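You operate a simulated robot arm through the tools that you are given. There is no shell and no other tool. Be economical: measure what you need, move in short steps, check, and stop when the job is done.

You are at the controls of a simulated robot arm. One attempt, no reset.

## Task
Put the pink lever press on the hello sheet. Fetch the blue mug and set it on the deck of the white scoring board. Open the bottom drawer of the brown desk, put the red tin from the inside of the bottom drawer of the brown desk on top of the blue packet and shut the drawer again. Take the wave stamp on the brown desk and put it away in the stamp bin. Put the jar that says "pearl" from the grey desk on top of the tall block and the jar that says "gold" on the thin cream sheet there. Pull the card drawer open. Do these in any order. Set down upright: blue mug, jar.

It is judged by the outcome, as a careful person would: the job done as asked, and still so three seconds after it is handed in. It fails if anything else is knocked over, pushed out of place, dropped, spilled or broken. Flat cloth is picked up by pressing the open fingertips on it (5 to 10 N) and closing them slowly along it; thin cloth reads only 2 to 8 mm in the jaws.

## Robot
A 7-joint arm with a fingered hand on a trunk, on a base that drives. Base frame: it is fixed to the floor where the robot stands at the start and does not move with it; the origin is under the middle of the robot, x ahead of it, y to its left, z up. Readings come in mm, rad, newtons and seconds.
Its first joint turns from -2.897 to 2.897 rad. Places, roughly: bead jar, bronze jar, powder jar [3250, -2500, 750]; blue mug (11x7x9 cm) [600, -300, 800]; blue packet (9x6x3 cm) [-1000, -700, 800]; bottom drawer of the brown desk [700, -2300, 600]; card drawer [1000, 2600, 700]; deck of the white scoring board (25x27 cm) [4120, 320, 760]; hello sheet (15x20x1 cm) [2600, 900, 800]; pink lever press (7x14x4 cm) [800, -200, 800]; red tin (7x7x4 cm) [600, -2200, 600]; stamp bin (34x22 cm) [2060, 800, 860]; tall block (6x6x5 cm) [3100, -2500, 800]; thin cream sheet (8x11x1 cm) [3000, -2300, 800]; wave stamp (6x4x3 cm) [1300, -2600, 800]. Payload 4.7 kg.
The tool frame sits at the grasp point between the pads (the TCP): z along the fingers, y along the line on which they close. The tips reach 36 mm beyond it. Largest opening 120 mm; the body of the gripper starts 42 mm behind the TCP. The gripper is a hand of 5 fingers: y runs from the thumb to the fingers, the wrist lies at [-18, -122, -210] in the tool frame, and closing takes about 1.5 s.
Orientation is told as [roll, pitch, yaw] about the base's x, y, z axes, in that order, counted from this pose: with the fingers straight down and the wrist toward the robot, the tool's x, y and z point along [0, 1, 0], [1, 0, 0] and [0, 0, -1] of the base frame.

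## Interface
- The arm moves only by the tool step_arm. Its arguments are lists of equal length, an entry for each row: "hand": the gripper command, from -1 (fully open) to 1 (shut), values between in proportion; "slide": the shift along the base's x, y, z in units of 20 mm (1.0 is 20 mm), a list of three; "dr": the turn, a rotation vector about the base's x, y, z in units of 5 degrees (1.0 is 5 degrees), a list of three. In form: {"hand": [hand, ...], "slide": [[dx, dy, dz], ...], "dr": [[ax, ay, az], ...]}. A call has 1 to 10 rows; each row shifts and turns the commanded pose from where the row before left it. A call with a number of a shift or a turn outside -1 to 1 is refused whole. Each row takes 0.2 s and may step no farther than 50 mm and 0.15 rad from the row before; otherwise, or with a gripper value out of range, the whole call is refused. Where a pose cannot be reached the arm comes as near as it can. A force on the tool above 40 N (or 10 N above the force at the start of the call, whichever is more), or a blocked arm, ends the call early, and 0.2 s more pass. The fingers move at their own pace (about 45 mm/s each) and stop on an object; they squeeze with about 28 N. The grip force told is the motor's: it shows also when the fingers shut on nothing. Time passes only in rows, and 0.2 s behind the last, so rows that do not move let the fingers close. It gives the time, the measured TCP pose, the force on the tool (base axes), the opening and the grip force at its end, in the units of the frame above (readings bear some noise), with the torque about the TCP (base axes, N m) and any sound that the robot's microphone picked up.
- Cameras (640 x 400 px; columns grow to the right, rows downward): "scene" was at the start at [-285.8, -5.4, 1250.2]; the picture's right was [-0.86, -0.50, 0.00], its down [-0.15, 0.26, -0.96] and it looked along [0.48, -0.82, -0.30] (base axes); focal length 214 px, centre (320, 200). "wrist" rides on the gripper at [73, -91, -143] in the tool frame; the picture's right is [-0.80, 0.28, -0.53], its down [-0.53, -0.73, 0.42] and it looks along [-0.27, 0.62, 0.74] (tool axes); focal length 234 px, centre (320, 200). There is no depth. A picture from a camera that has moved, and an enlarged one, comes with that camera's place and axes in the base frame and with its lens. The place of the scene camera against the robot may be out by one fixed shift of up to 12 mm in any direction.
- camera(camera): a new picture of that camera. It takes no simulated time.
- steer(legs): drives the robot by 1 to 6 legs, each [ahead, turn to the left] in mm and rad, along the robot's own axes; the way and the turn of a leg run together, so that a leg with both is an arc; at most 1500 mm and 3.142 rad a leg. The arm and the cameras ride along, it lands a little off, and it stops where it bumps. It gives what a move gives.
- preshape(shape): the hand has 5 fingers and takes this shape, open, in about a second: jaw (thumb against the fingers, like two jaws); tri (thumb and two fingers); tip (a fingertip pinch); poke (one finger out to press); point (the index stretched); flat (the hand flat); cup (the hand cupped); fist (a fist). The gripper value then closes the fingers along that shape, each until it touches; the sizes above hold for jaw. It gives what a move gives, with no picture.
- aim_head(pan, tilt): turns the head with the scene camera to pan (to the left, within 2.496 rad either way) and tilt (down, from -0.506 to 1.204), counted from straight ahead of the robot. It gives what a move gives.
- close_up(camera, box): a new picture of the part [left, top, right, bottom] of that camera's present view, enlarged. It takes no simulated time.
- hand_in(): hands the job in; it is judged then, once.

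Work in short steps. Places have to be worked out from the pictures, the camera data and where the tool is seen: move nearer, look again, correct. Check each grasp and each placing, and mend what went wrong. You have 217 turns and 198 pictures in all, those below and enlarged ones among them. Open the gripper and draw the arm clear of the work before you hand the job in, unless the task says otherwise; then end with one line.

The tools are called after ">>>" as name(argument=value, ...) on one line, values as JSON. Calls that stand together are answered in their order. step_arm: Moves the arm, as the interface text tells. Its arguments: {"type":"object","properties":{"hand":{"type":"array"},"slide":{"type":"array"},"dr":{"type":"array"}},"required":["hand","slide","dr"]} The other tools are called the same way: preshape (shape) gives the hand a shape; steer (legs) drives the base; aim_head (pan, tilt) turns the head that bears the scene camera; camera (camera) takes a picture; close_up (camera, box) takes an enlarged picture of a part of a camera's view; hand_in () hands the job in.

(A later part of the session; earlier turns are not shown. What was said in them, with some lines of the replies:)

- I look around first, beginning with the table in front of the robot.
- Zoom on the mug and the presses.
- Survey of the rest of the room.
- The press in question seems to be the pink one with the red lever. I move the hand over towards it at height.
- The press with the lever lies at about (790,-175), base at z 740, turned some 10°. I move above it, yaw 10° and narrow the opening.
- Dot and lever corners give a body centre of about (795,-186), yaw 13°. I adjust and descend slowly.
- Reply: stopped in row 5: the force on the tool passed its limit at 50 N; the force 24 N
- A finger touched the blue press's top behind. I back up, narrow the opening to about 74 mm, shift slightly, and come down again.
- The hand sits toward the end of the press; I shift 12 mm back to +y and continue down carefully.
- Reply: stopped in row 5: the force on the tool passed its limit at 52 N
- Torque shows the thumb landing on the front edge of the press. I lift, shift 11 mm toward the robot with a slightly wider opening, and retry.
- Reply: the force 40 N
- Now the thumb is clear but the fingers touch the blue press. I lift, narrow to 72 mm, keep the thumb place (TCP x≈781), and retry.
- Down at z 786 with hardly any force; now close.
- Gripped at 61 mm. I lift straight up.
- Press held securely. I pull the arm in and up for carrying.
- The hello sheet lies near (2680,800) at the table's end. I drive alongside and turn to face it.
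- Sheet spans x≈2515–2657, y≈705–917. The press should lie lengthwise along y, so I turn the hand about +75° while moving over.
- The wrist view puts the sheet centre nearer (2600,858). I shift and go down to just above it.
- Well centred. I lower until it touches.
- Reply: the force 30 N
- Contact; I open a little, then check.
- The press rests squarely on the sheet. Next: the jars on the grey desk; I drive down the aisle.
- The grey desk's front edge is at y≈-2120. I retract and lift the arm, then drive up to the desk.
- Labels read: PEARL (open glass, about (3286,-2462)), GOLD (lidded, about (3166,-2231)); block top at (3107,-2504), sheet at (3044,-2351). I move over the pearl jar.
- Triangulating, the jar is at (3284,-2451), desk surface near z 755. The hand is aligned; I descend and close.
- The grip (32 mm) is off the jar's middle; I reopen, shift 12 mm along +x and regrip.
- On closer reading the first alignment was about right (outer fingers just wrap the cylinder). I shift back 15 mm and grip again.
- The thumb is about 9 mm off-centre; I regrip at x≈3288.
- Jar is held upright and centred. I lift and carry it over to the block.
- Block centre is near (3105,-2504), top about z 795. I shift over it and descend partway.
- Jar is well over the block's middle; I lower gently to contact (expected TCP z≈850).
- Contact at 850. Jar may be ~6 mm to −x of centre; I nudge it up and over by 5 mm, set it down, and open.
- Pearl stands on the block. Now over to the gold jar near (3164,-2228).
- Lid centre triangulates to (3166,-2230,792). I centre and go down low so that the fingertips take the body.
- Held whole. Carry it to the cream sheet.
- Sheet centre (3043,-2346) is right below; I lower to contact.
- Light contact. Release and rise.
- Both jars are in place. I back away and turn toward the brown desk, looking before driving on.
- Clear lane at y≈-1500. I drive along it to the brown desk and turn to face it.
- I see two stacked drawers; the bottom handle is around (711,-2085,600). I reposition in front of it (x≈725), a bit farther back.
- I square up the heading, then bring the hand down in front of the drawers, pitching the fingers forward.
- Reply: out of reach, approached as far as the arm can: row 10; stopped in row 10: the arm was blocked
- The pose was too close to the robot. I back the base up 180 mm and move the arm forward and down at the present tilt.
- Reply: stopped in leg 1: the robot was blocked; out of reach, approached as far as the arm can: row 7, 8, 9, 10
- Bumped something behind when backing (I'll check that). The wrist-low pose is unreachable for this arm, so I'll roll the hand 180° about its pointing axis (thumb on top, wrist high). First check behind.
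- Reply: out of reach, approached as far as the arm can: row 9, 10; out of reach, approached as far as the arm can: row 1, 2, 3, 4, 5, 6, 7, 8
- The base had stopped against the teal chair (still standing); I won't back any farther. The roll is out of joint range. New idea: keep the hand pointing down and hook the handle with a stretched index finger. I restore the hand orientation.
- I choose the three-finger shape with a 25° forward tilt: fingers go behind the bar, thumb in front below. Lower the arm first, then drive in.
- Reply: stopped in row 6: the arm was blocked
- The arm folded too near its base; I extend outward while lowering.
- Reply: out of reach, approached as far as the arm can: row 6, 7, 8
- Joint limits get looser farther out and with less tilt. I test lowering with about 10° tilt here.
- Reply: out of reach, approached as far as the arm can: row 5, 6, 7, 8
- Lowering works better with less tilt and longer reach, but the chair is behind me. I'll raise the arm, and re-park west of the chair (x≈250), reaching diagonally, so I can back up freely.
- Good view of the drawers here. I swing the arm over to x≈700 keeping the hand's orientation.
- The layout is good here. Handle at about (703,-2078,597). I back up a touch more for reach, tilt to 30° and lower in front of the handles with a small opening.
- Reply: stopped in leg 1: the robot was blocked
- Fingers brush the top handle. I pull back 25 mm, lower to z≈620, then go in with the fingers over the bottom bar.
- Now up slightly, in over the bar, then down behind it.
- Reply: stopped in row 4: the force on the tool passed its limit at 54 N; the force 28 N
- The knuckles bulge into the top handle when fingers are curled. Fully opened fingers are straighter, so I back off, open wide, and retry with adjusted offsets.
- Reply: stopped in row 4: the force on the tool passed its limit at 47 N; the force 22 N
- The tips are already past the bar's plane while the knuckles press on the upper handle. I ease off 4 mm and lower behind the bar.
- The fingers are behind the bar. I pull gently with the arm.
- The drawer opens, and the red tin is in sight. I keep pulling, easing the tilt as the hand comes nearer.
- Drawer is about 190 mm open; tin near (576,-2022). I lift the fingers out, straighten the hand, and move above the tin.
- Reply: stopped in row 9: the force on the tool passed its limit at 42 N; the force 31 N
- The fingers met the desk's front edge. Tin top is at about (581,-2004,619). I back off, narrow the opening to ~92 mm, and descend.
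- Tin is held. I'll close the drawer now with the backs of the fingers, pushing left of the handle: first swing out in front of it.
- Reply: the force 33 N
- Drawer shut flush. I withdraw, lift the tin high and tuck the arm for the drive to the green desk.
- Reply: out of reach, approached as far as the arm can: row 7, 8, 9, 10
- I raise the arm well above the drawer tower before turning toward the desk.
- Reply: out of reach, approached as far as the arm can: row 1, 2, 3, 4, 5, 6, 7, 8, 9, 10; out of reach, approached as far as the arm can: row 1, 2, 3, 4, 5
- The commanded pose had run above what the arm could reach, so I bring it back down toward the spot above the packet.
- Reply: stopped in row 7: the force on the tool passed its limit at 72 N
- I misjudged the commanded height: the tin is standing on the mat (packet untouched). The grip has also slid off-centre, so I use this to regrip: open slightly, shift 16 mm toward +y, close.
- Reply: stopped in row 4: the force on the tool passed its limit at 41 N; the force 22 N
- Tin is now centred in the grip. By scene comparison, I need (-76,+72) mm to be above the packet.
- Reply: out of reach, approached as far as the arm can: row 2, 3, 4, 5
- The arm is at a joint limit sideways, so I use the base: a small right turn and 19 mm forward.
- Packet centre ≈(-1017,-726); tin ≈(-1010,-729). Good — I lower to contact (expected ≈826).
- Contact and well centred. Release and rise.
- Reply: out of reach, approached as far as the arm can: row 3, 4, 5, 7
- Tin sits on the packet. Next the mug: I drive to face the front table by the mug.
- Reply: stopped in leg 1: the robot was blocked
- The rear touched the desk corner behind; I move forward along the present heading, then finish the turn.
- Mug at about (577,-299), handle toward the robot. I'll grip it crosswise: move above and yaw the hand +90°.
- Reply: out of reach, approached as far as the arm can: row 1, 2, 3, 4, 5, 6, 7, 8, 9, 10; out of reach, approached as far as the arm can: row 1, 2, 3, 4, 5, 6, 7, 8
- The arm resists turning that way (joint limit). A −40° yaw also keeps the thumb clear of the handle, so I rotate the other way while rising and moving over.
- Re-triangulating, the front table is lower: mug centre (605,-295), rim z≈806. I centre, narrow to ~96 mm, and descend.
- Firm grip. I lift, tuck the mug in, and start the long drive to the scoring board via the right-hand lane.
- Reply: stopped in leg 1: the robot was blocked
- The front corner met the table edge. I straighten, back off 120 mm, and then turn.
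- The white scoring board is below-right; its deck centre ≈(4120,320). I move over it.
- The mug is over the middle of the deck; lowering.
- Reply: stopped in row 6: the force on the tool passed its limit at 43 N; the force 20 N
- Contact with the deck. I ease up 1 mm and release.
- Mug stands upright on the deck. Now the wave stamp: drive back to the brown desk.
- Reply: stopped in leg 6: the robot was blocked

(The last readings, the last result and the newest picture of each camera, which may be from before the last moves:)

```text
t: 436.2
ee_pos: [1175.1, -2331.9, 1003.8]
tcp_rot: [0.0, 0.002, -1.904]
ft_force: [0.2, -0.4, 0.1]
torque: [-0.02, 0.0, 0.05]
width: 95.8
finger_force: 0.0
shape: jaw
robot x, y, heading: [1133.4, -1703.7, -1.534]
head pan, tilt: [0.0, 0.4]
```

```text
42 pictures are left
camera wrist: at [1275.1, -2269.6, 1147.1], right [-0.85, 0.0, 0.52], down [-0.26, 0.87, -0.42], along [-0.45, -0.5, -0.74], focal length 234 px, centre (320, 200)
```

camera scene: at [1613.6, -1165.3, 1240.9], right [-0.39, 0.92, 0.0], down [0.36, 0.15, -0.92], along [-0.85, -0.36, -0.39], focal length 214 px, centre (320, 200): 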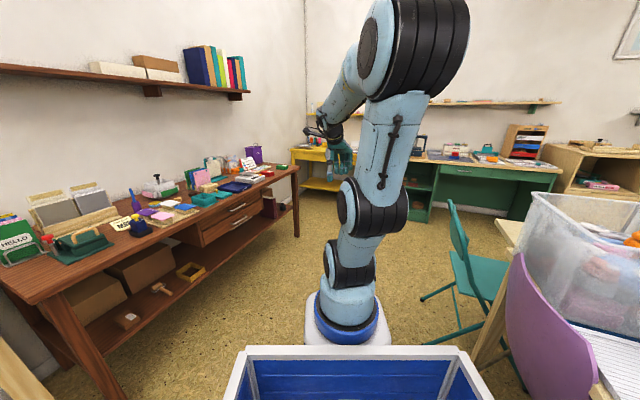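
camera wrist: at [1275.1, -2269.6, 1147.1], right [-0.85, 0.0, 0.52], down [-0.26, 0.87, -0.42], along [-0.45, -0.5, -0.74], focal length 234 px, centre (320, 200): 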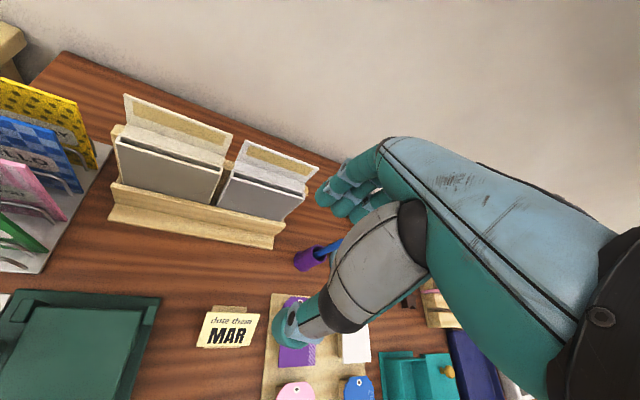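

>>> close_up(camera="wrist", box=[80, 70, 320, 250])

```text
2.22 times, centred on (200, 160) of wrist
camera zoom: at [1275.1, -2269.6, 1147.1], right [-0.85, 0.0, 0.52], down [-0.26, 0.87, -0.42], along [-0.45, -0.5, -0.74], focal length 520 px, centre (587, 289)
```

zoom: 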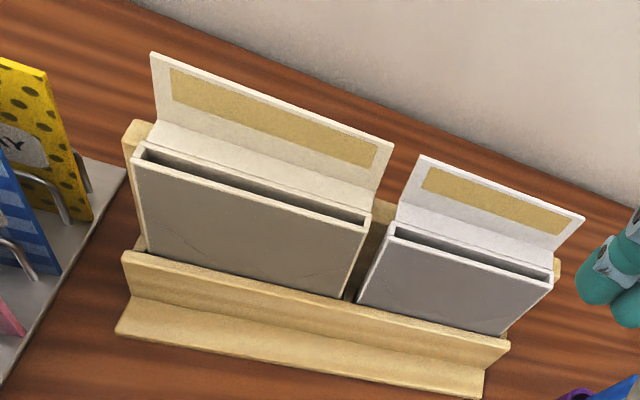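

The stamp isn't visible; likely it sits behind the pocket rack near (1300,-2600). I raise the hand over there and look down.

>>> step_arm(hand=[-0.6, -0.6, -0.6, -0.6, -0.6, -0.6, -0.6, -0.6, -0.6, -0.6], slide=[[0.62, -1, 0.3], [0.62, -1, 0.3], [0.62, -1, 0.2], [0.62, -1, 0], [0.62, -1, 0], [0.62, -1, 0], [0.62, -1, 0], [0.62, -1, 0], [0.62, -1, 0], [0.62, -1, 0]], dr=[[0, 0, 0.4], [0, 0, 0.4], [0, 0, 0.4], [0, 0, 0.4], [0, 0, 0.4], [0, 0, 0.4], [0, 0, 0.4], [0, 0, 0.4], [0, 0, 0.4], [0, 0, 0.4]])

>>> camera(camera="wrist")

```text
t: 438.4
ee_pos: [1299.7, -2531.2, 1019.1]
tcp_rot: [-0.001, 0.003, -1.556]
ft_force: [-0.3, -0.3, 0.0]
torque: [-0.01, 0.0, 0.0]
width: 95.9
finger_force: 0.0
shape: jaw
robot x, y, heading: [1138.2, -1703.4, -1.54]
head pan, tilt: [0.0, 0.4]
```

```text
40 pictures are left
camera wrist: at [1372.1, -2439.1, 1162.0], right [-0.8, -0.29, 0.53], down [-0.54, 0.73, -0.42], along [-0.26, -0.62, -0.74], focal length 234 px, centre (320, 200)
```

wrist: 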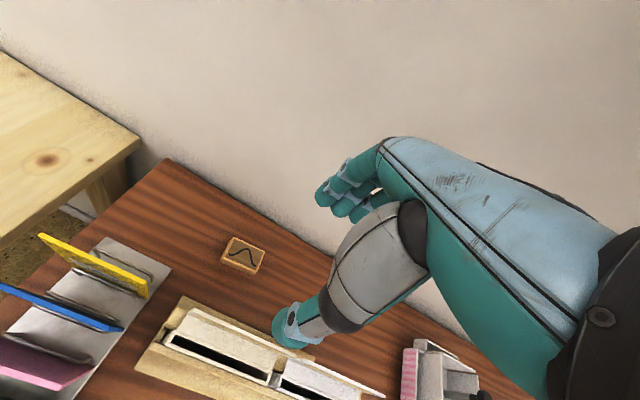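

Found it: wave stamp at about (1326,-2570), behind the rack. The hand must close along x there, so I rotate the yaw by −90°.

>>> step_arm(hand=[-0.6, -0.6, -0.6, -0.6, -0.6, -0.6, -0.6, -0.6, -0.6, -0.6], slide=[[0.1, -0.2, 0], [0.1, -0.2, 0], [0.1, -0.2, 0], [0.1, -0.2, 0], [0.1, -0.2, 0], [0.1, -0.2, 0], [0.1, -0.2, 0], [0.1, -0.2, 0], [0.1, -0.2, 0], [0.1, -0.2, 0]], dr=[[0, 0, -1], [0, 0, -1], [0, 0, -1], [0, 0, -1], [0, 0, -1], [0, 0, -1], [0, 0, -1], [0, 0, -1], [0, 0, -1], [0, 0, -1]])

>>> step_arm(hand=[-0.6, -0.6, -0.6, -0.6, -0.6, -0.6, -0.6, -0.6], slide=[[0.1, 0, -0.5], [0, 0, -0.5], [0, 0, -0.5], [0, 0, -0.5], [0, 0, 0], [0, 0, 0], [0, 0, 0], [0, 0, 0]], dr=[[0, 0, -1], [0, 0, -1], [0, 0, -1], [0, 0, -1], [0, 0, -1], [0, 0, -1], [0, 0, -1], [0, 0, -1]])

>>> camera(camera="wrist")

```text
t: 440.6
ee_pos: [1319.5, -2573.4, 1019.5]
tcp_rot: [0.0, 0.003, -2.431]
ft_force: [0.0, -0.2, -0.4]
torque: [0.0, 0.0, -0.01]
width: 95.9
finger_force: 0.0
shape: jaw
robot x, y, heading: [1139.8, -1705.8, -1.542]
head pan, tilt: [0.0, 0.4]
```

```text
t: 442.4
ee_pos: [1321.9, -2571.1, 981.3]
tcp_rot: [0.0, 0.003, -3.128]
ft_force: [1.1, 0.3, 0.8]
torque: [0.0, 0.0, -0.01]
width: 95.9
finger_force: 0.1
shape: jaw
robot x, y, heading: [1134.3, -1704.2, -1.548]
head pan, tilt: [0.0, 0.4]
```

```text
39 pictures are left
camera wrist: at [1414.5, -2642.6, 1123.9], right [-0.29, 0.8, 0.52], down [0.73, 0.54, -0.42], along [-0.62, 0.26, -0.74], focal length 234 px, centre (320, 200)
```

wrist: 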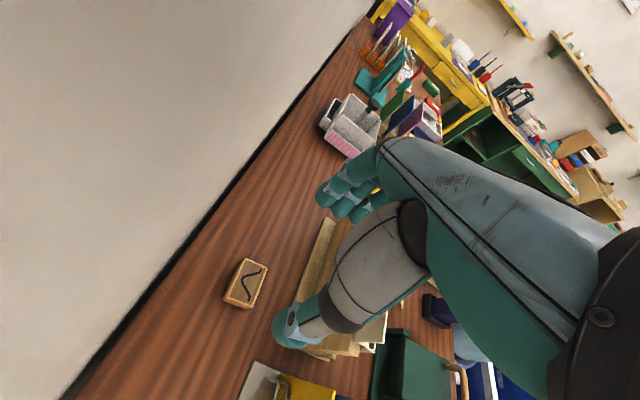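

Stamp refined to (1324,-2575,772), long axis nearly along x. I align and descend.

>>> step_arm(hand=[-0.6, -0.6, -0.6, -0.6, -0.6, -0.6, -0.6, -0.6], slide=[[0.1, -0.2, -0.5], [0, 0, -1], [0, 0, -1], [0, 0, -1], [0, 0, -1], [0, 0, -1], [0, 0, -1], [0, 0, -0.8]], dr=[[0, 0, 0.5], [0, 0, 0.5], [0, 0, 0.4], [0, 0, 0], [0, 0, 0], [0, 0, 0], [0, 0, 0], [0, 0, 0]])

>>> camera(camera="wrist")

```text
t: 444.2
ee_pos: [1326.2, -2576.5, 833.8]
tcp_rot: [0.0, 0.004, -3.004]
ft_force: [-1.0, -0.1, 0.9]
torque: [-0.02, -0.01, 0.03]
width: 96.0
finger_force: 0.0
shape: jaw
robot x, y, heading: [1132.4, -1704.2, -1.539]
head pan, tilt: [0.0, 0.4]
```

```text
38 pictures are left
camera wrist: at [1426.5, -2635.9, 977.9], right [-0.39, 0.76, 0.52], down [0.65, 0.63, -0.42], along [-0.65, 0.18, -0.74], focal length 234 px, centre (320, 200)
```

wrist: 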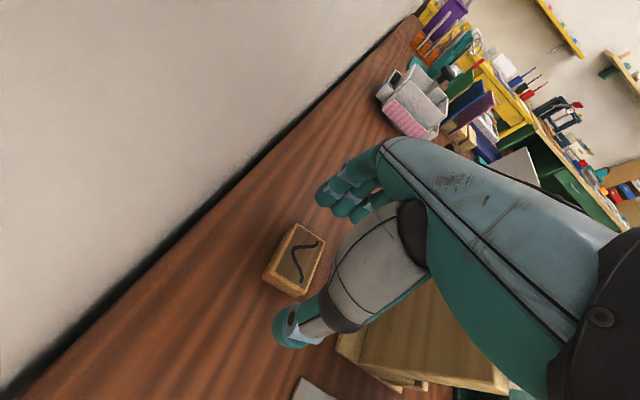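

>>> step_arm(hand=[-0.6, -0.6, -0.6, -0.6, 0, 0.5, 1, 1, 1, 1], slide=[[0, 0, -0.8], [0, 0, -0.8], [0, 0, -0.6], [0, 0, -0.3], [0, 0, 0], [0, 0, 0], [0, 0, 0], [0, 0, 0], [0, 0, 0], [0, 0, 0]], dr=[[0, 0, 0], [0, 0, 0], [0, 0, 0], [0, 0, 0], [0, 0, 0], [0, 0, 0], [0, 0, 0], [0, 0, 0], [0, 0, 0], [0, 0, 0]])

>>> close_up(camera="wrist", box=[220, 150, 420, 350])

```text
t: 446.6
ee_pos: [1322.9, -2576.9, 785.8]
tcp_rot: [0.006, 0.005, -3.006]
ft_force: [-1.9, 1.0, 8.1]
torque: [-0.03, 0.43, -0.03]
width: 58.7
finger_force: 27.9
shape: jaw
robot x, y, heading: [1135.4, -1703.6, -1.541]
head pan, tilt: [0.0, 0.4]
stopped in row 10: the force on the tool passed its limit at 40 N (the readings are from after the stop); the commanded pose is now the measured one
```

```text
2.00 times, centred on (320, 250) of wrist
camera zoom: at [1424.5, -2636.2, 930.4], right [-0.39, 0.76, 0.52], down [0.66, 0.62, -0.42], along [-0.65, 0.18, -0.74], focal length 468 px, centre (320, 100)
```

zoom: 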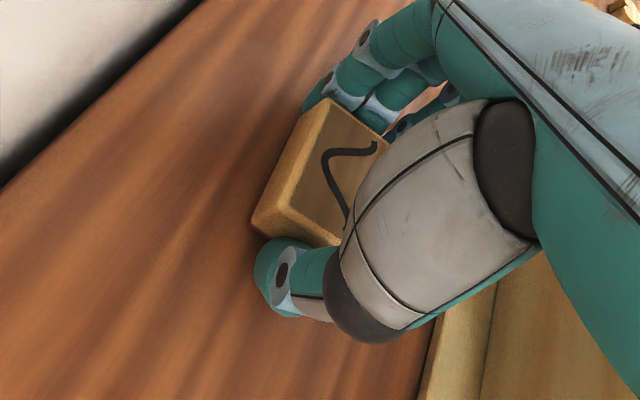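

Stamp gripped (58.7 mm). Lift straight up, then retract over the desk.

>>> step_arm(hand=[1, 1, 1, 1, 1, 1, 1, 1, 1, 1], slide=[[0, 0, 0.5], [0, 0, 1], [0, 0, 1], [0, 0, 1], [0, 0, 1], [0, 0, 1], [0, 0, 1], [0, 0, 1], [0, 0, 1], [0, 0, 1]], dr=[[0, 0, 0], [0, 0, 0], [0, 0, 0], [0, 0, 0], [0, 0, 0], [0, 0, 0], [0, 0, 0], [0, 0, 0], [0, 0, 0], [0, 0, 0]])

>>> step_arm(hand=[1, 1, 1, 1, 1, 1, 1, 1, 1, 1], slide=[[-0.5, 1, 0.8], [-0.5, 1, 0.6], [-0.5, 1, 0], [-0.5, 1, 0], [-0.5, 1, 0], [-0.5, 1, 0], [-0.5, 1, 0], [-0.5, 1, 0], [-0.5, 1, 0], [-0.5, 1, 0]], dr=[[0, 0, 1], [0, 0, 1], [0, 0, 1], [0, 0, 1], [0, 0, 1], [0, 0, 1], [0, 0, 1], [0, 0, 1], [0, 0, 1], [0, 0, 1]])

>>> camera(camera="wrist")

>>> steer(legs=[[-400, 0], [0, 1.54], [1500, 0], [730, 0], [0, 1.571], [1500, 0]])

```text
t: 448.8
ee_pos: [1322.8, -2579.3, 975.3]
tcp_rot: [0.004, 0.004, -3.004]
ft_force: [0.1, 0.1, -0.4]
torque: [0.02, -0.02, -0.03]
width: 58.7
finger_force: 28.5
shape: jaw
robot x, y, heading: [1137.5, -1706.4, -1.536]
head pan, tilt: [0.0, 0.4]
```

```text
t: 451.0
ee_pos: [1224.0, -2376.9, 1003.9]
tcp_rot: [0.002, 0.007, -2.13]
ft_force: [0.4, -0.1, -0.9]
torque: [0.05, 0.01, -0.02]
width: 58.6
finger_force: 28.1
shape: jaw
robot x, y, heading: [1134.8, -1708.9, -1.543]
head pan, tilt: [0.0, 0.4]
```

```text
36 pictures are left
camera wrist: at [1333.8, -2339.0, 1147.4], right [-0.83, 0.19, 0.52], down [-0.06, 0.9, -0.42], along [-0.55, -0.38, -0.74], focal length 234 px, centre (320, 200)
```

wrist: 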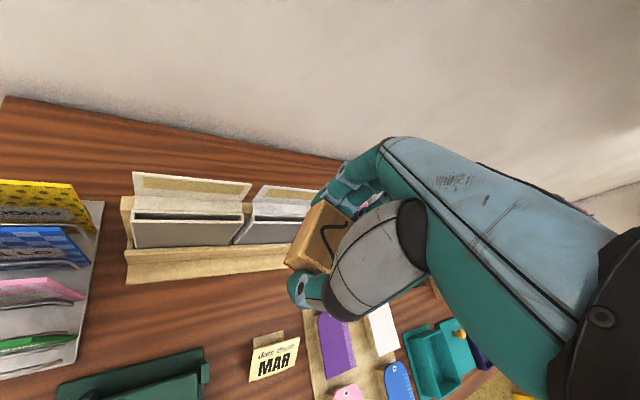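

```text
t: 478.4
ee_pos: [3348.5, 756.3, 1005.2]
tcp_rot: [0.002, 0.005, 0.936]
ft_force: [-0.1, 0.1, -1.2]
torque: [0.0, -0.01, 0.0]
width: 58.0
finger_force: 28.0
shape: jaw
robot x, y, heading: [3385.4, 79.1, 1.529]
head pan, tilt: [0.0, 0.4]
```

Good progress. I continue north and around to the stamp bin's side of the table.

>>> steer(legs=[[1480, 0.04], [0, 1.571], [1340, 0], [0, 1.571]])

>>> aim_head(pan=0.15, tilt=0.5)

>>> camera(camera="scene")

>>> camera(camera="wrist")

```text
t: 497.8
ee_pos: [1548.7, 1032.6, 1005.8]
tcp_rot: [-0.011, 0.0, -3.115]
ft_force: [-1.6, 29.3, 7.6]
torque: [-0.87, 0.33, -1.54]
width: 58.3
finger_force: 27.9
shape: jaw
robot x, y, heading: [2054.0, 1479.8, -2.508]
head pan, tilt: [0.0, 0.4]
stopped in leg 4: the force on the tool passed its limit at 98 N (the readings are from after the stop); the commanded pose is now the measured one
```

```text
t: 498.5
ee_pos: [1549.8, 1029.6, 1004.6]
tcp_rot: [-0.011, 0.002, -3.11]
ft_force: [-4.8, 39.3, 9.6]
torque: [-1.16, 0.39, -2.12]
width: 58.3
finger_force: 27.1
shape: jaw
robot x, y, heading: [2055.3, 1478.7, -2.504]
head pan, tilt: [0.15, 0.499]
```

```text
35 pictures are left
camera scene: at [2297.9, 1543.7, 1231.8], right [-0.71, 0.71, 0.0], down [0.34, 0.34, -0.88], along [-0.62, -0.62, -0.48], focal length 214 px, centre (320, 200)
```

scene: 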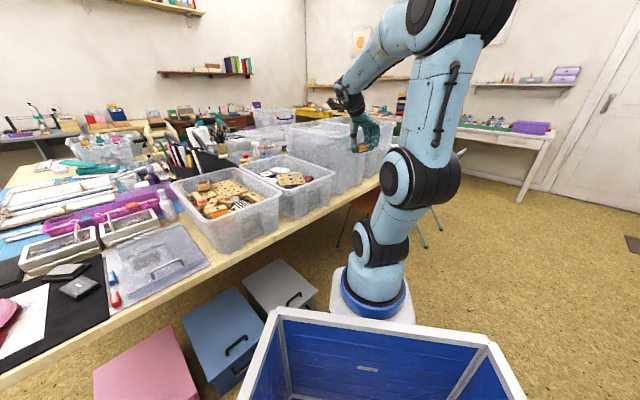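

```text
34 pictures are left
camera wrist: at [1644.0, 959.5, 1147.5], right [-0.3, 0.79, 0.53], down [0.72, 0.56, -0.42], along [-0.63, 0.25, -0.74], focal length 234 px, centre (320, 200)
```

wrist: 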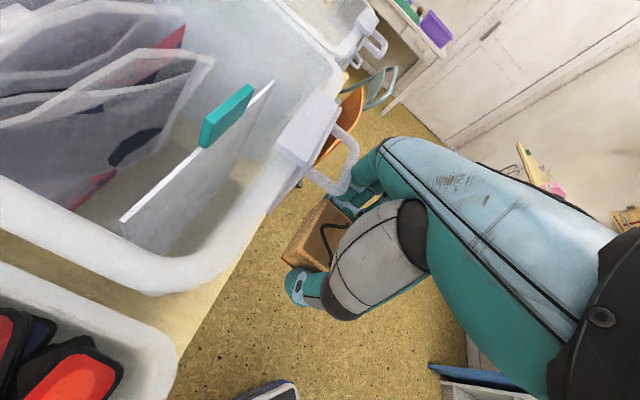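

The hand bumped the tall bin's latch while turning. I back it away in +y, then lift well above before turning further.

>>> step_arm(hand=[1, 1, 1, 1, 1, 1, 1, 1, 1, 1], slide=[[0, 0.8, 0], [0, 1, 0], [0, 1, 0], [0.5, 0, 1], [0.5, 0, 1], [0.5, 0, 1], [0.5, 0, 1], [0.5, 0, 1], [0.5, 0, 1], [0.5, 0, 0.5]], dr=[[0, 0, 0], [0, 0, 0], [0, 0, 0], [0, 0, 0], [0, 0, 0], [0, 0, 0], [0, 0, 0], [0, 0, 0], [0, 0, 0], [0, 0, 0]])

>>> close_up(camera="scene", box=[160, 90, 400, 260])

```text
t: 500.7
ee_pos: [1621.7, 1085.4, 1134.7]
tcp_rot: [-0.01, 0.002, -3.11]
ft_force: [1.0, 0.8, -1.0]
torque: [0.01, -0.01, -0.01]
width: 58.0
finger_force: 28.1
shape: jaw
robot x, y, heading: [2050.2, 1474.5, -2.505]
head pan, tilt: [0.15, 0.499]
```

```text
2.35 times, centred on (280, 175) of scene
camera zoom: at [2297.9, 1542.1, 1231.8], right [-0.71, 0.71, 0.0], down [0.34, 0.34, -0.88], along [-0.62, -0.62, -0.48], focal length 505 px, centre (414, 259)
```

zoom: 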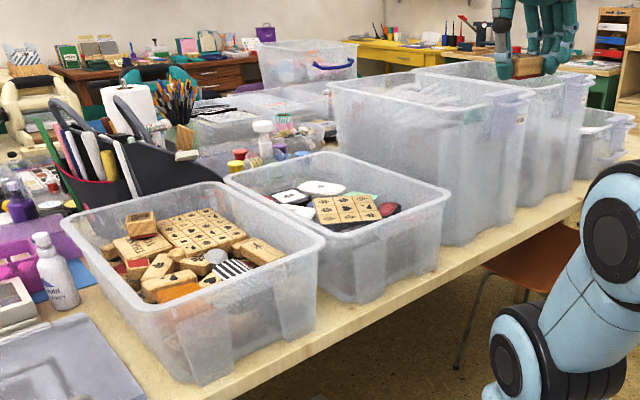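

Bins look fine. The stamp bin (wooden stamps) is around (2040,780). I turn to face it, arm high.

>>> steer(legs=[[0, 0.94]])

>>> step_arm(hand=[1, 1, 1, 1, 1, 1], slide=[[-0.5, -0.8, 0], [-0.5, -0.8, 0], [-0.5, -0.8, 0], [-0.5, -0.8, 0], [-0.5, -0.8, 0], [-0.3, -0.8, 0]], dr=[[0, 0, 0], [0, 0, 0], [0, 0, 0], [0, 0, 0], [0, 0, 0], [0, 0, 0]])

>>> camera(camera="wrist")

```text
t: 503.6
ee_pos: [2122.8, 898.8, 1135.2]
tcp_rot: [-0.01, 0.001, -2.158]
ft_force: [0.3, -0.3, -1.2]
torque: [0.04, 0.01, 0.02]
width: 57.9
finger_force: 28.9
shape: jaw
robot x, y, heading: [2051.3, 1479.2, -1.547]
head pan, tilt: [0.15, 0.499]
```

```text
t: 505.0
ee_pos: [2067.4, 804.8, 1134.0]
tcp_rot: [-0.012, 0.002, -2.156]
ft_force: [0.5, 1.0, -0.8]
torque: [0.03, 0.0, 0.03]
width: 58.0
finger_force: 27.7
shape: jaw
robot x, y, heading: [2047.9, 1480.5, -1.553]
head pan, tilt: [0.15, 0.499]
```

```text
32 pictures are left
camera wrist: at [2180.4, 838.7, 1276.1], right [-0.82, 0.21, 0.53], down [-0.04, 0.91, -0.42], along [-0.57, -0.36, -0.74], focal length 234 px, centre (320, 200)
```

wrist: 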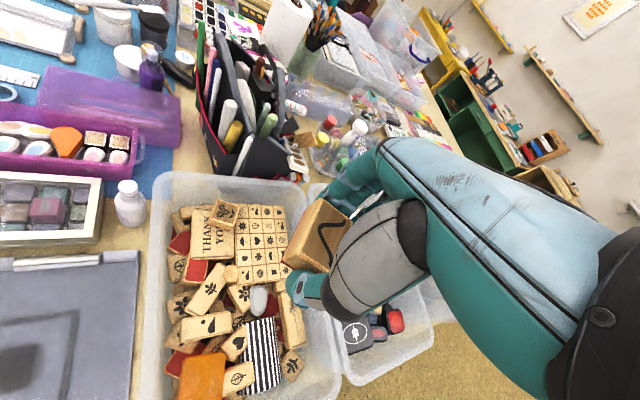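

The hand is right above the bin's middle. I lower toward the pile.

>>> step_arm(hand=[1, 1, 1, 1, 1, 1, 1, 1, 1, 1], slide=[[-0.4, -0.3, -1], [-0.4, -0.3, -1], [0, 0, -1], [0, 0, -1], [0, 0, -1], [0, 0, -1], [0, 0, -1], [0, 0, -1], [0, 0, -1], [0, 0, -1]], dr=[[0, 0, 0], [0, 0, 0], [0, 0, 0], [0, 0, 0], [0, 0, 0], [0, 0, 0], [0, 0, 0], [0, 0, 0], [0, 0, 0], [0, 0, 0]])

>>> camera(camera="wrist")

>>> camera(camera="scene")

```text
t: 507.2
ee_pos: [2052.6, 791.6, 936.0]
tcp_rot: [-0.01, 0.002, -2.158]
ft_force: [-0.4, 0.2, -1.3]
torque: [0.0, -0.02, -0.01]
width: 57.8
finger_force: 28.1
shape: jaw
robot x, y, heading: [2051.8, 1481.7, -1.55]
head pan, tilt: [0.15, 0.499]
```

```text
31 pictures are left
camera wrist: at [2164.4, 826.7, 1077.9], right [-0.82, 0.21, 0.53], down [-0.04, 0.91, -0.42], along [-0.57, -0.36, -0.74], focal length 234 px, centre (320, 200)
```

wrist: 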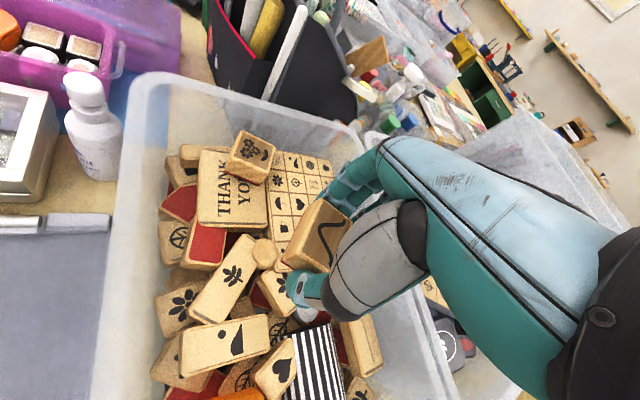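

```text
30 pictures are left
camera scene: at [2138.0, 1716.1, 1231.8], right [-0.99, -0.17, 0.0], down [-0.08, 0.47, -0.88], along [0.15, -0.87, -0.48], focal length 214 px, centre (320, 200)
```

scene: 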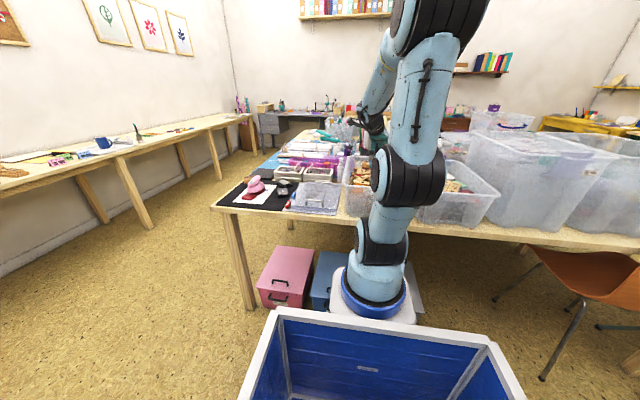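

>>> step_arm(hand=[1, 1, 1, 1, 1, 1, 1], slide=[[0.5, 0, -0.5], [0.4, 0, -0.5], [0, 0, -0.4], [0, 0, -0.4], [0, 0, -0.4], [0, 0, -0.4], [0, 0, -0.4]], dr=[[0, 0, 0], [0, 0, 0], [0, 0, 0], [0, 0, 0], [0, 0, 0], [0, 0, 0], [0, 0, 0]])

>>> camera(camera="wrist")

```text
t: 508.6
ee_pos: [2069.7, 789.4, 889.4]
tcp_rot: [0.0, -0.011, -2.157]
ft_force: [0.9, -0.4, 8.9]
torque: [0.2, -0.15, 0.02]
width: 58.1
finger_force: 28.1
shape: jaw
robot x, y, heading: [2054.8, 1478.9, -1.551]
head pan, tilt: [0.15, 0.499]
stopped in row 7: the force on the tool passed its limit at 50 N (the readings are from after the stop); the commanded pose is now the measured one
```

```text
29 pictures are left
camera wrist: at [2181.9, 826.6, 1030.9], right [-0.82, 0.22, 0.53], down [-0.04, 0.9, -0.43], along [-0.57, -0.38, -0.73], focal length 234 px, centre (320, 200)
```

wrist: 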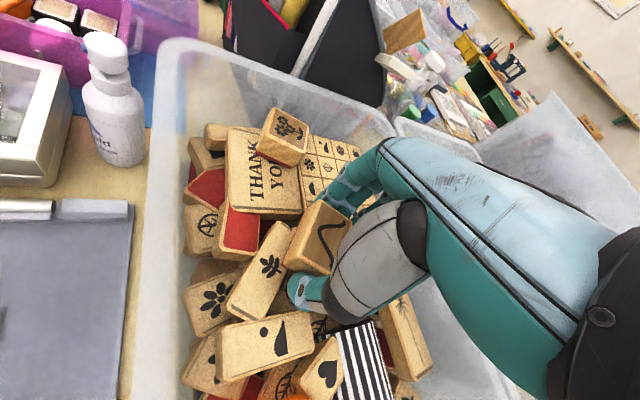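

Contact with the pile inside the bin. I release and rise.

>>> step_arm(hand=[0.6, 0.3, 0, -0.3, -0.3, -0.3], slide=[[0, 0, 0.05], [0, 0, 0], [0, 0, 0], [0, 0, 0], [0, 0, 0], [0, 0, 0.3]], dr=[[0, 0, 0], [0, 0, 0], [0, 0, 0], [0, 0, 0], [0, 0, 0], [0, 0, 0]])

>>> step_arm(hand=[-0.3, -0.3, -0.3, -0.3, -0.3, -0.3, -0.3, -0.3, -0.3, -0.3], slide=[[0, 0, 0.5], [0, 0, 1], [0, 0, 1], [0, 0, 1], [0, 0, 1], [0, 0, 1], [0, 0, 1], [0, 0, 1], [0, 0, 1], [0, 0, 1]], dr=[[0, 0, 0], [0, 0, 0], [0, 0, 0], [0, 0, 0], [0, 0, 0], [0, 0, 0], [0, 0, 0], [0, 0, 0], [0, 0, 0], [0, 0, 0]])

>>> camera(camera="wrist")

```text
t: 510.1
ee_pos: [2070.1, 789.8, 894.3]
tcp_rot: [0.0, -0.006, -2.157]
ft_force: [-0.2, -0.3, 0.5]
torque: [-0.02, -0.02, -0.01]
width: 77.4
finger_force: 0.0
shape: jaw
robot x, y, heading: [2057.9, 1479.4, -1.55]
head pan, tilt: [0.15, 0.499]
```

```text
t: 512.2
ee_pos: [2066.6, 790.8, 1083.2]
tcp_rot: [-0.001, -0.007, -2.156]
ft_force: [0.0, -0.4, -0.5]
torque: [0.03, -0.01, -0.02]
width: 77.5
finger_force: 0.0
shape: jaw
robot x, y, heading: [2049.7, 1478.1, -1.549]
head pan, tilt: [0.15, 0.499]
```

```text
28 pictures are left
camera wrist: at [2179.7, 827.5, 1225.9], right [-0.82, 0.21, 0.53], down [-0.04, 0.9, -0.43], along [-0.57, -0.37, -0.73], focal length 234 px, centre (320, 200)
```

wrist: 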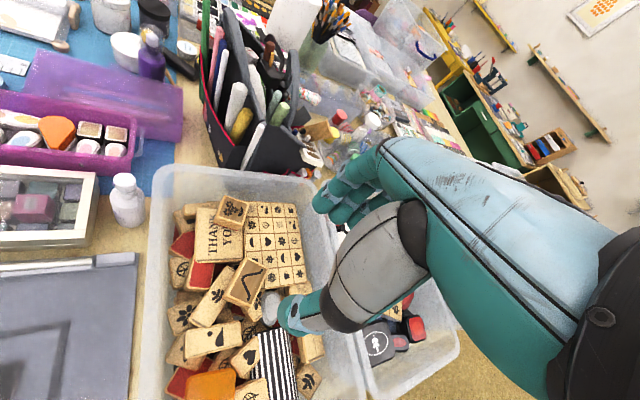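

The wave stamp lies in the bin. Last: the card drawer of the blue desk. I drive over and look.

>>> steer(legs=[[-120, 0], [0, -1.59], [1050, 0], [0, -1.571]])

>>> aim_head(pan=0.45, tilt=0.4)

>>> camera(camera="scene")

>>> camera(camera="wrist")

```text
t: 526.2
ee_pos: [1051.5, 2299.7, 1082.8]
tcp_rot: [-0.002, -0.007, 0.916]
ft_force: [-0.5, 0.2, -0.2]
torque: [-0.02, -0.01, -0.03]
width: 77.6
finger_force: 0.1
shape: jaw
robot x, y, heading: [1019.4, 1610.6, 1.523]
head pan, tilt: [0.15, 0.499]
```

```text
t: 527.0
ee_pos: [1049.6, 2298.2, 1083.8]
tcp_rot: [-0.002, -0.007, 0.913]
ft_force: [0.8, 0.0, 0.6]
torque: [0.0, -0.03, -0.01]
width: 77.7
finger_force: 0.1
shape: jaw
robot x, y, heading: [1014.5, 1611.8, 1.522]
head pan, tilt: [0.45, 0.4]
```

```text
27 pictures are left
camera scene: at [882.7, 1367.1, 1240.9], right [0.92, 0.39, 0.0], down [0.15, -0.36, -0.92], along [-0.36, 0.85, -0.39], focal length 214 px, centre (320, 200)
```

scene: 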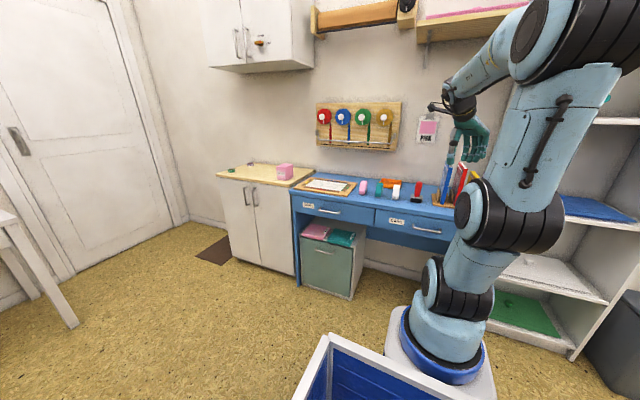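

```text
26 pictures are left
camera wrist: at [937.9, 2270.7, 1225.9], right [0.8, -0.27, 0.53], down [-0.02, -0.9, -0.43], along [0.59, 0.33, -0.73], focal length 234 px, centre (320, 200)
```

wrist: 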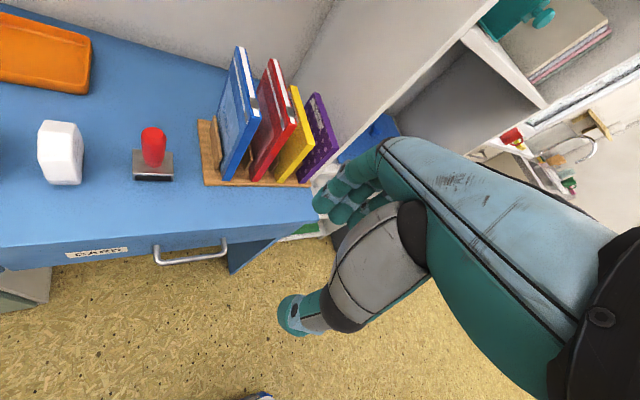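

>>> close_up(camera="scene", box=[280, 170, 470, 270])

>>> close_up(camera="wrist", box=[40, 220, 260, 290])

```text
3.37 times, centred on (375, 220) of scene
camera zoom: at [882.7, 1367.1, 1240.9], right [0.92, 0.39, 0.0], down [0.15, -0.36, -0.92], along [-0.36, 0.85, -0.39], focal length 722 px, centre (135, 133)
```

zoom: 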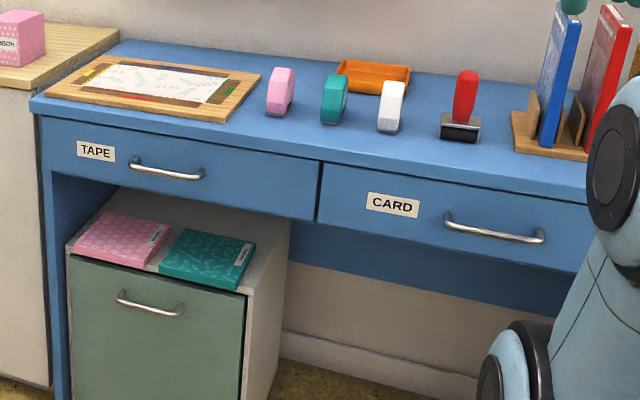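

```text
2.91 times, centred on (150, 255) of wrist
camera zoom: at [937.9, 2270.7, 1225.9], right [0.8, -0.27, 0.53], down [-0.02, -0.9, -0.43], along [0.59, 0.33, -0.73], focal length 681 px, centre (814, 40)
```

zoom: 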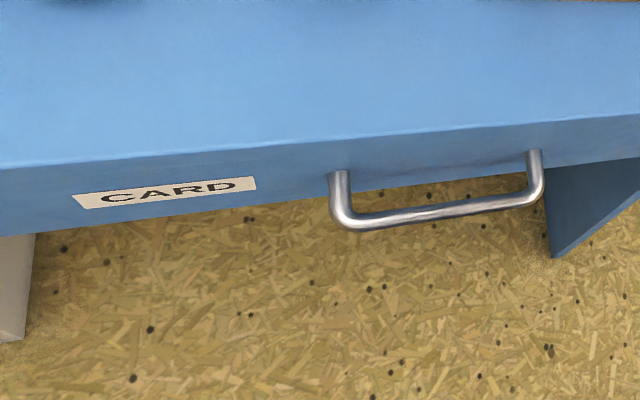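

The CARD drawer's handle is at (1004,2383,715). I take the tri shape, straighten the yaw and come down in front of it, then tilt 20°.

>>> preshape(shape="tri")

>>> step_arm(hand=[-1, -1, -1, -1, -1, -1, -1, -1, -1, -1], slide=[[-0.17, -0.4, -0.5], [-0.17, -0.4, -0.8], [-0.17, -0.4, -1], [-0.17, -0.4, -1], [-0.17, -0.4, -1], [-0.17, -0.4, -1], [-0.17, -0.4, -1], [-0.17, -0.2, -1], [-0.17, 0, -1], [-0.17, 0, -1]], dr=[[0, 0, 0.75], [0, 0, 0.75], [0, 0, 0.75], [0, 0, 0.75], [0, 0, 0.75], [0, 0, 0.75], [0, 0, 0.75], [0, 0, 0.75], [0, 0, 0.75], [0, 0, 0.75]])

>>> step_arm(hand=[-1, -1, -1, -1, -1, -1, -1, -1], slide=[[0, 0, -1], [0, 0, -1], [0, 0, -1], [0, 0, -1], [0, 0, -1], [0, 0, -1], [0, 0, -0.8], [0, 0, 0]], dr=[[0.6, 0, 0], [0.6, 0, 0], [0.6, 0, 0], [0.6, 0, 0], [0.6, 0, 0], [0.6, 0, 0], [0.4, 0, 0], [0, 0, 0]])

>>> camera(camera="wrist")

```text
t: 527.9
ee_pos: [1051.9, 2299.4, 1083.1]
tcp_rot: [-0.003, -0.007, 0.914]
ft_force: [-0.2, 0.2, 0.4]
torque: [0.01, -0.02, 0.01]
width: 120.0
finger_force: 0.0
shape: tri
robot x, y, heading: [1017.0, 1611.4, 1.52]
head pan, tilt: [0.45, 0.4]
```

```text
t: 530.1
ee_pos: [1007.1, 2250.0, 935.4]
tcp_rot: [-0.012, -0.011, 1.465]
ft_force: [-0.5, -0.6, 0.7]
torque: [0.0, 0.02, 0.04]
width: 119.8
finger_force: 0.1
shape: tri
out of reach, approached as far as the arm can: row 8, 9, 10
robot x, y, heading: [1019.1, 1613.8, 1.519]
head pan, tilt: [0.45, 0.4]
```

```text
t: 531.9
ee_pos: [1006.7, 2251.0, 800.1]
tcp_rot: [0.028, -0.36, 1.456]
ft_force: [0.0, 0.8, -0.3]
torque: [0.02, 0.01, -0.01]
width: 119.9
finger_force: 0.0
shape: tri
robot x, y, heading: [1014.7, 1610.7, 1.527]
head pan, tilt: [0.45, 0.4]
```

```text
23 pictures are left
camera wrist: at [924.3, 2122.2, 903.5], right [0.82, -0.01, 0.57], down [0.46, -0.59, -0.67], along [0.34, 0.81, -0.48], focal length 234 px, centre (320, 200)
```

wrist: 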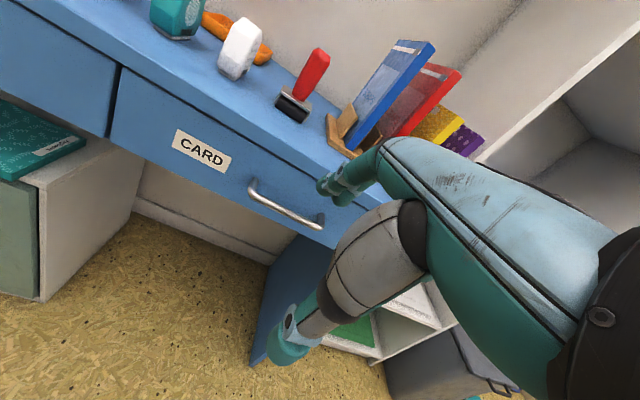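

>>> step_arm(hand=[-1, -1, -1, -1, -1, -1, -1, -1], slide=[[0.2, 0, -0.8], [0.2, 0, -0.8], [0, 0, -0.8], [0, 0.8, 0], [0, 0.8, 0], [0, 0.8, 0], [0, 0.8, 0], [0, 0.6, 0]], dr=[[0, 0, 0], [0, 0, 0], [0, 0, 0], [0, 0, 0], [0, 0, 0], [0, 0, 0], [0, 0, 0], [0, 0, 0]])

>>> camera(camera="wrist")

```text
t: 533.7
ee_pos: [1015.7, 2325.3, 753.0]
tcp_rot: [0.028, -0.36, 1.457]
ft_force: [0.2, -0.3, -0.4]
torque: [0.02, 0.01, 0.03]
width: 119.9
finger_force: 0.1
shape: tri
robot x, y, heading: [1017.8, 1610.3, 1.519]
head pan, tilt: [0.45, 0.4]
```

```text
22 pictures are left
camera wrist: at [932.7, 2196.7, 856.4], right [0.82, -0.01, 0.57], down [0.46, -0.59, -0.67], along [0.34, 0.81, -0.48], focal length 234 px, centre (320, 200)
```

wrist: 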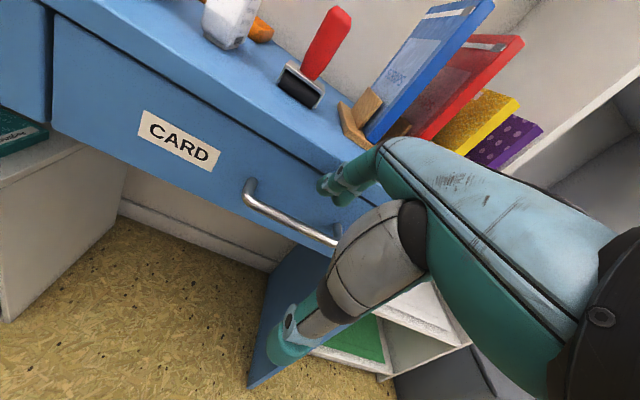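

>>> step_arm(hand=[-1, -1, -1, -1, -1, -1], slide=[[0, 0.2, 0], [0, 0, -0.5], [0, 0, -0.5], [0, 0, -0.5], [0, 0, -0.5], [0, 0, -0.3]], dr=[[0, 0, 0], [0, 0, 0], [0, 0, 0], [0, 0, 0], [0, 0, 0], [0, 0, 0]])

>>> close_up(camera="wrist", box=[220, 110, 440, 290])

```text
t: 535.1
ee_pos: [1014.6, 2329.3, 706.5]
tcp_rot: [0.029, -0.36, 1.458]
ft_force: [0.0, 0.9, 0.2]
torque: [0.04, -0.01, 0.04]
width: 120.1
finger_force: 0.1
shape: tri
robot x, y, heading: [1015.3, 1609.2, 1.52]
head pan, tilt: [0.45, 0.4]
```

```text
2.22 times, centred on (330, 200) of wrist
camera zoom: at [932.0, 2201.6, 811.1], right [0.82, -0.01, 0.57], down [0.46, -0.59, -0.67], along [0.34, 0.81, -0.48], focal length 520 px, centre (298, 200)
```

zoom: 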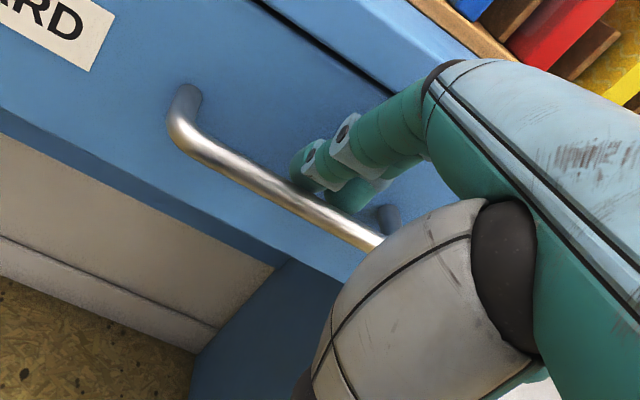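

Fingers are behind the bar. I pull it open by backing the base, arm fixed.

>>> step_arm(hand=[-0.7, -0.5, -0.5, -0.5], slide=[[0, -0.2, 0], [0, -0.4, 0], [0, -0.5, 0], [0, -0.5, 0]], dr=[[0, 0, 0], [0, 0, 0], [0, 0, 0], [0, 0, 0]])

>>> steer(legs=[[-190, 0]])

>>> camera(camera="wrist")

>>> camera(camera="scene")

```text
t: 536.1
ee_pos: [1014.7, 2296.0, 708.3]
tcp_rot: [0.028, -0.359, 1.456]
ft_force: [0.0, -0.1, 0.3]
torque: [-0.02, -0.02, -0.03]
width: 90.0
finger_force: 0.2
shape: tri
robot x, y, heading: [1019.1, 1612.3, 1.521]
head pan, tilt: [0.45, 0.4]
```

```text
t: 537.6
ee_pos: [1007.5, 2128.3, 707.9]
tcp_rot: [0.029, -0.36, 1.457]
ft_force: [-0.9, 0.2, 0.3]
torque: [-0.01, -0.01, 0.03]
width: 90.3
finger_force: 0.0
shape: tri
robot x, y, heading: [1009.6, 1444.6, 1.521]
head pan, tilt: [0.45, 0.4]
stopped in leg 1: the robot was blocked; the commanded pose is now the measured one
```

```text
20 pictures are left
camera wrist: at [924.6, 2001.4, 811.4], right [0.82, -0.01, 0.57], down [0.46, -0.59, -0.67], along [0.34, 0.81, -0.48], focal length 234 px, centre (320, 200)
```

wrist: 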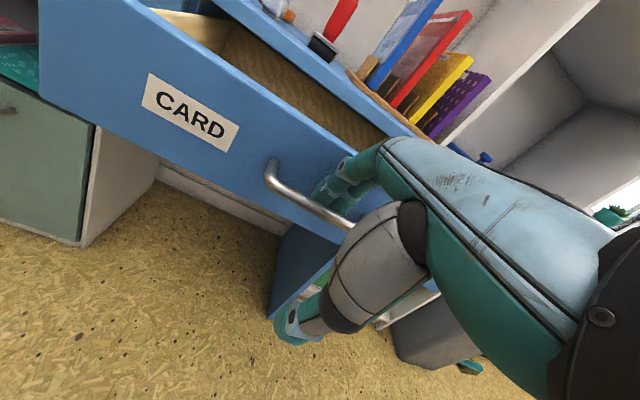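

```text
19 pictures are left
camera scene: at [873.8, 1200.0, 1241.0], right [0.92, 0.39, 0.0], down [0.15, -0.36, -0.92], along [-0.36, 0.85, -0.39], focal length 214 px, centre (320, 200)
```

scene: 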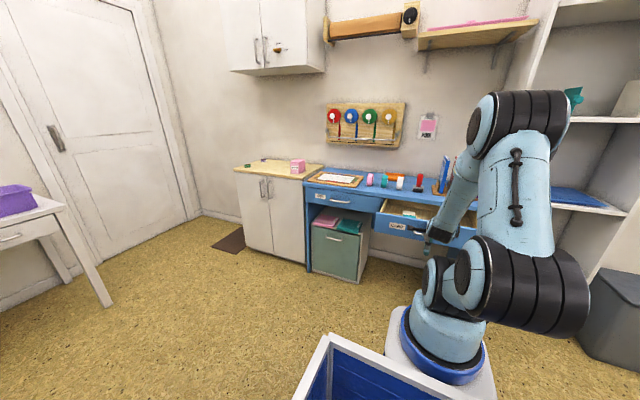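

Open about 190 mm; the base touched something behind. I pull a little more with the arm, and check behind.

>>> step_arm(hand=[-0.5, -0.5, -0.5, -0.5, -0.5, -0.5], slide=[[0, -0.5, 0], [0, -0.6, 0], [0, -0.6, 0], [0, -0.6, 0], [0, -0.6, 0], [0, -0.5, 0]], dr=[[-0.2, 0, 0], [-0.2, 0, 0], [-0.2, 0, 0], [-0.2, 0, 0], [-0.2, 0, 0], [0, 0, 0]])

>>> close_up(camera="scene", box=[300, 150, 500, 270])

>>> aim_head(pan=-2.4, tilt=0.7)

>>> camera(camera="scene")

```text
t: 539.0
ee_pos: [1008.8, 2061.5, 709.0]
tcp_rot: [0.016, -0.272, 1.46]
ft_force: [0.4, -0.4, -0.1]
torque: [0.03, 0.0, 0.0]
width: 90.5
finger_force: 0.0
shape: tri
robot x, y, heading: [1009.4, 1446.7, 1.52]
head pan, tilt: [0.45, 0.4]
```

```text
3.20 times, centred on (400, 210) of scene
camera zoom: at [873.8, 1200.0, 1241.0], right [0.92, 0.39, 0.0], down [0.15, -0.36, -0.92], along [-0.36, 0.85, -0.39], focal length 686 px, centre (64, 168)
```

zoom: 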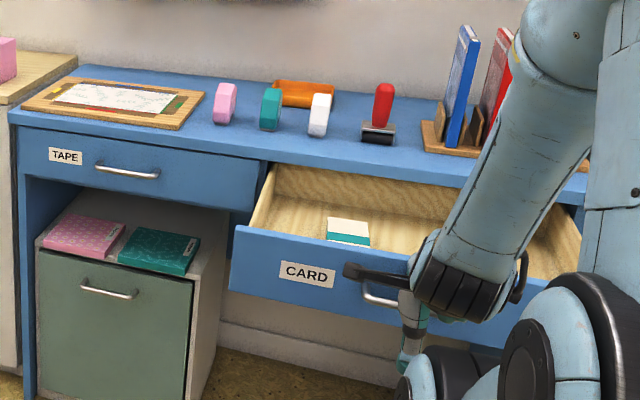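

```text
t: 541.5
ee_pos: [1008.6, 2060.8, 708.7]
tcp_rot: [0.018, -0.273, 1.46]
ft_force: [0.7, 0.1, 0.0]
torque: [0.0, -0.04, 0.01]
width: 90.2
finger_force: 0.1
shape: tri
robot x, y, heading: [1009.5, 1442.6, 1.523]
head pan, tilt: [-2.4, 0.7]
```

```text
17 pictures are left
camera scene: at [963.9, 1049.2, 1214.1], right [-0.77, -0.64, 0.0], down [-0.41, 0.5, -0.77], along [0.49, -0.59, -0.64], focal length 214 px, centre (320, 200)
```

scene: 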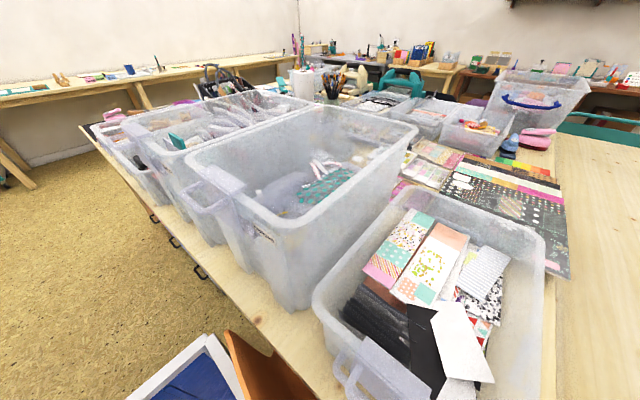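

Drawer is well open; the orange chair behind is still standing. I unhook by lifting straight up, then open and draw clear.

>>> step_arm(hand=[-0.8, -1, -1, -1, -1, -1, -1, -1, -1, -1], slide=[[0, 0.2, 0], [0, 0, 0.5], [0, 0, 1], [0, 0, 1], [0, 0, 1], [0, 0, 1], [0, 0, 1], [0, 0, 1], [0, 0, 1], [0, 0, 1]], dr=[[0, 0, 0], [0, 0, 0], [0, 0, 0], [0, 0, 0], [0, 0, 0], [0, 0, 0], [0, 0, 0], [0, 0, 0], [0, 0, 0], [0, 0, 0]])

>>> aim_head(pan=0.45, tilt=0.4)

>>> camera(camera="scene")

```text
t: 543.7
ee_pos: [1004.6, 2063.5, 878.1]
tcp_rot: [0.017, -0.273, 1.457]
ft_force: [-0.4, -0.4, 0.1]
torque: [0.0, -0.02, -0.01]
width: 119.6
finger_force: 0.2
shape: tri
robot x, y, heading: [1009.5, 1443.1, 1.52]
head pan, tilt: [-2.4, 0.7]
```

```text
t: 546.2
ee_pos: [1006.7, 2064.0, 876.9]
tcp_rot: [0.018, -0.272, 1.46]
ft_force: [0.6, 0.3, 0.8]
torque: [-0.06, 0.02, -0.01]
width: 119.4
finger_force: 0.0
shape: tri
robot x, y, heading: [1009.9, 1443.1, 1.519]
head pan, tilt: [0.45, 0.4]
```

```text
16 pictures are left
camera scene: at [873.8, 1200.0, 1240.9], right [0.92, 0.39, 0.0], down [0.15, -0.36, -0.92], along [-0.36, 0.85, -0.39], focal length 214 px, centre (320, 200)
```

scene: 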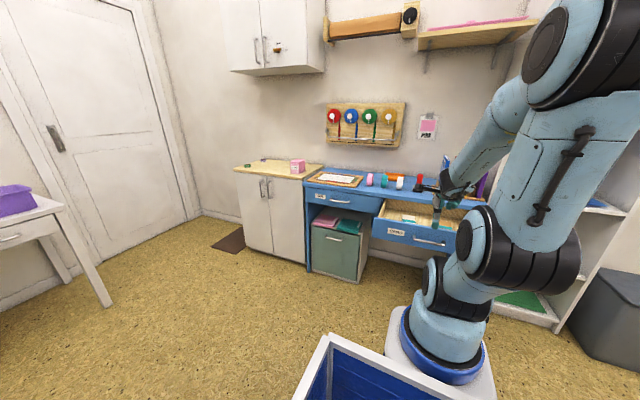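

Everything is done: the drawer stands open, hand open and above it. I draw the arm back a little and hand in.

>>> step_arm(hand=[-1, -1, -1, -1, -1], slide=[[0, 0, 1], [0, 0, 1], [0, 0, 1], [0, 0, 1], [0, 0, 1]], dr=[[0, 0, 0], [0, 0, 0], [0, 0, 0], [0, 0, 0], [0, 0, 0]])

>>> hand_in()

```text
t: 547.4
ee_pos: [1006.2, 2064.8, 977.2]
tcp_rot: [0.017, -0.27, 1.458]
ft_force: [-0.4, -0.5, 0.5]
torque: [-0.01, 0.02, 0.01]
width: 119.6
finger_force: 0.0
shape: tri
robot x, y, heading: [1010.7, 1442.5, 1.517]
head pan, tilt: [0.45, 0.4]
```

```text
The job is handed in.
```

I handed the job in with every item done, though along the way the robot bumped two chairs, a desk corner and a tall bin's latch; I saw nothing knocked over, but did not measure whether any of them shifted.
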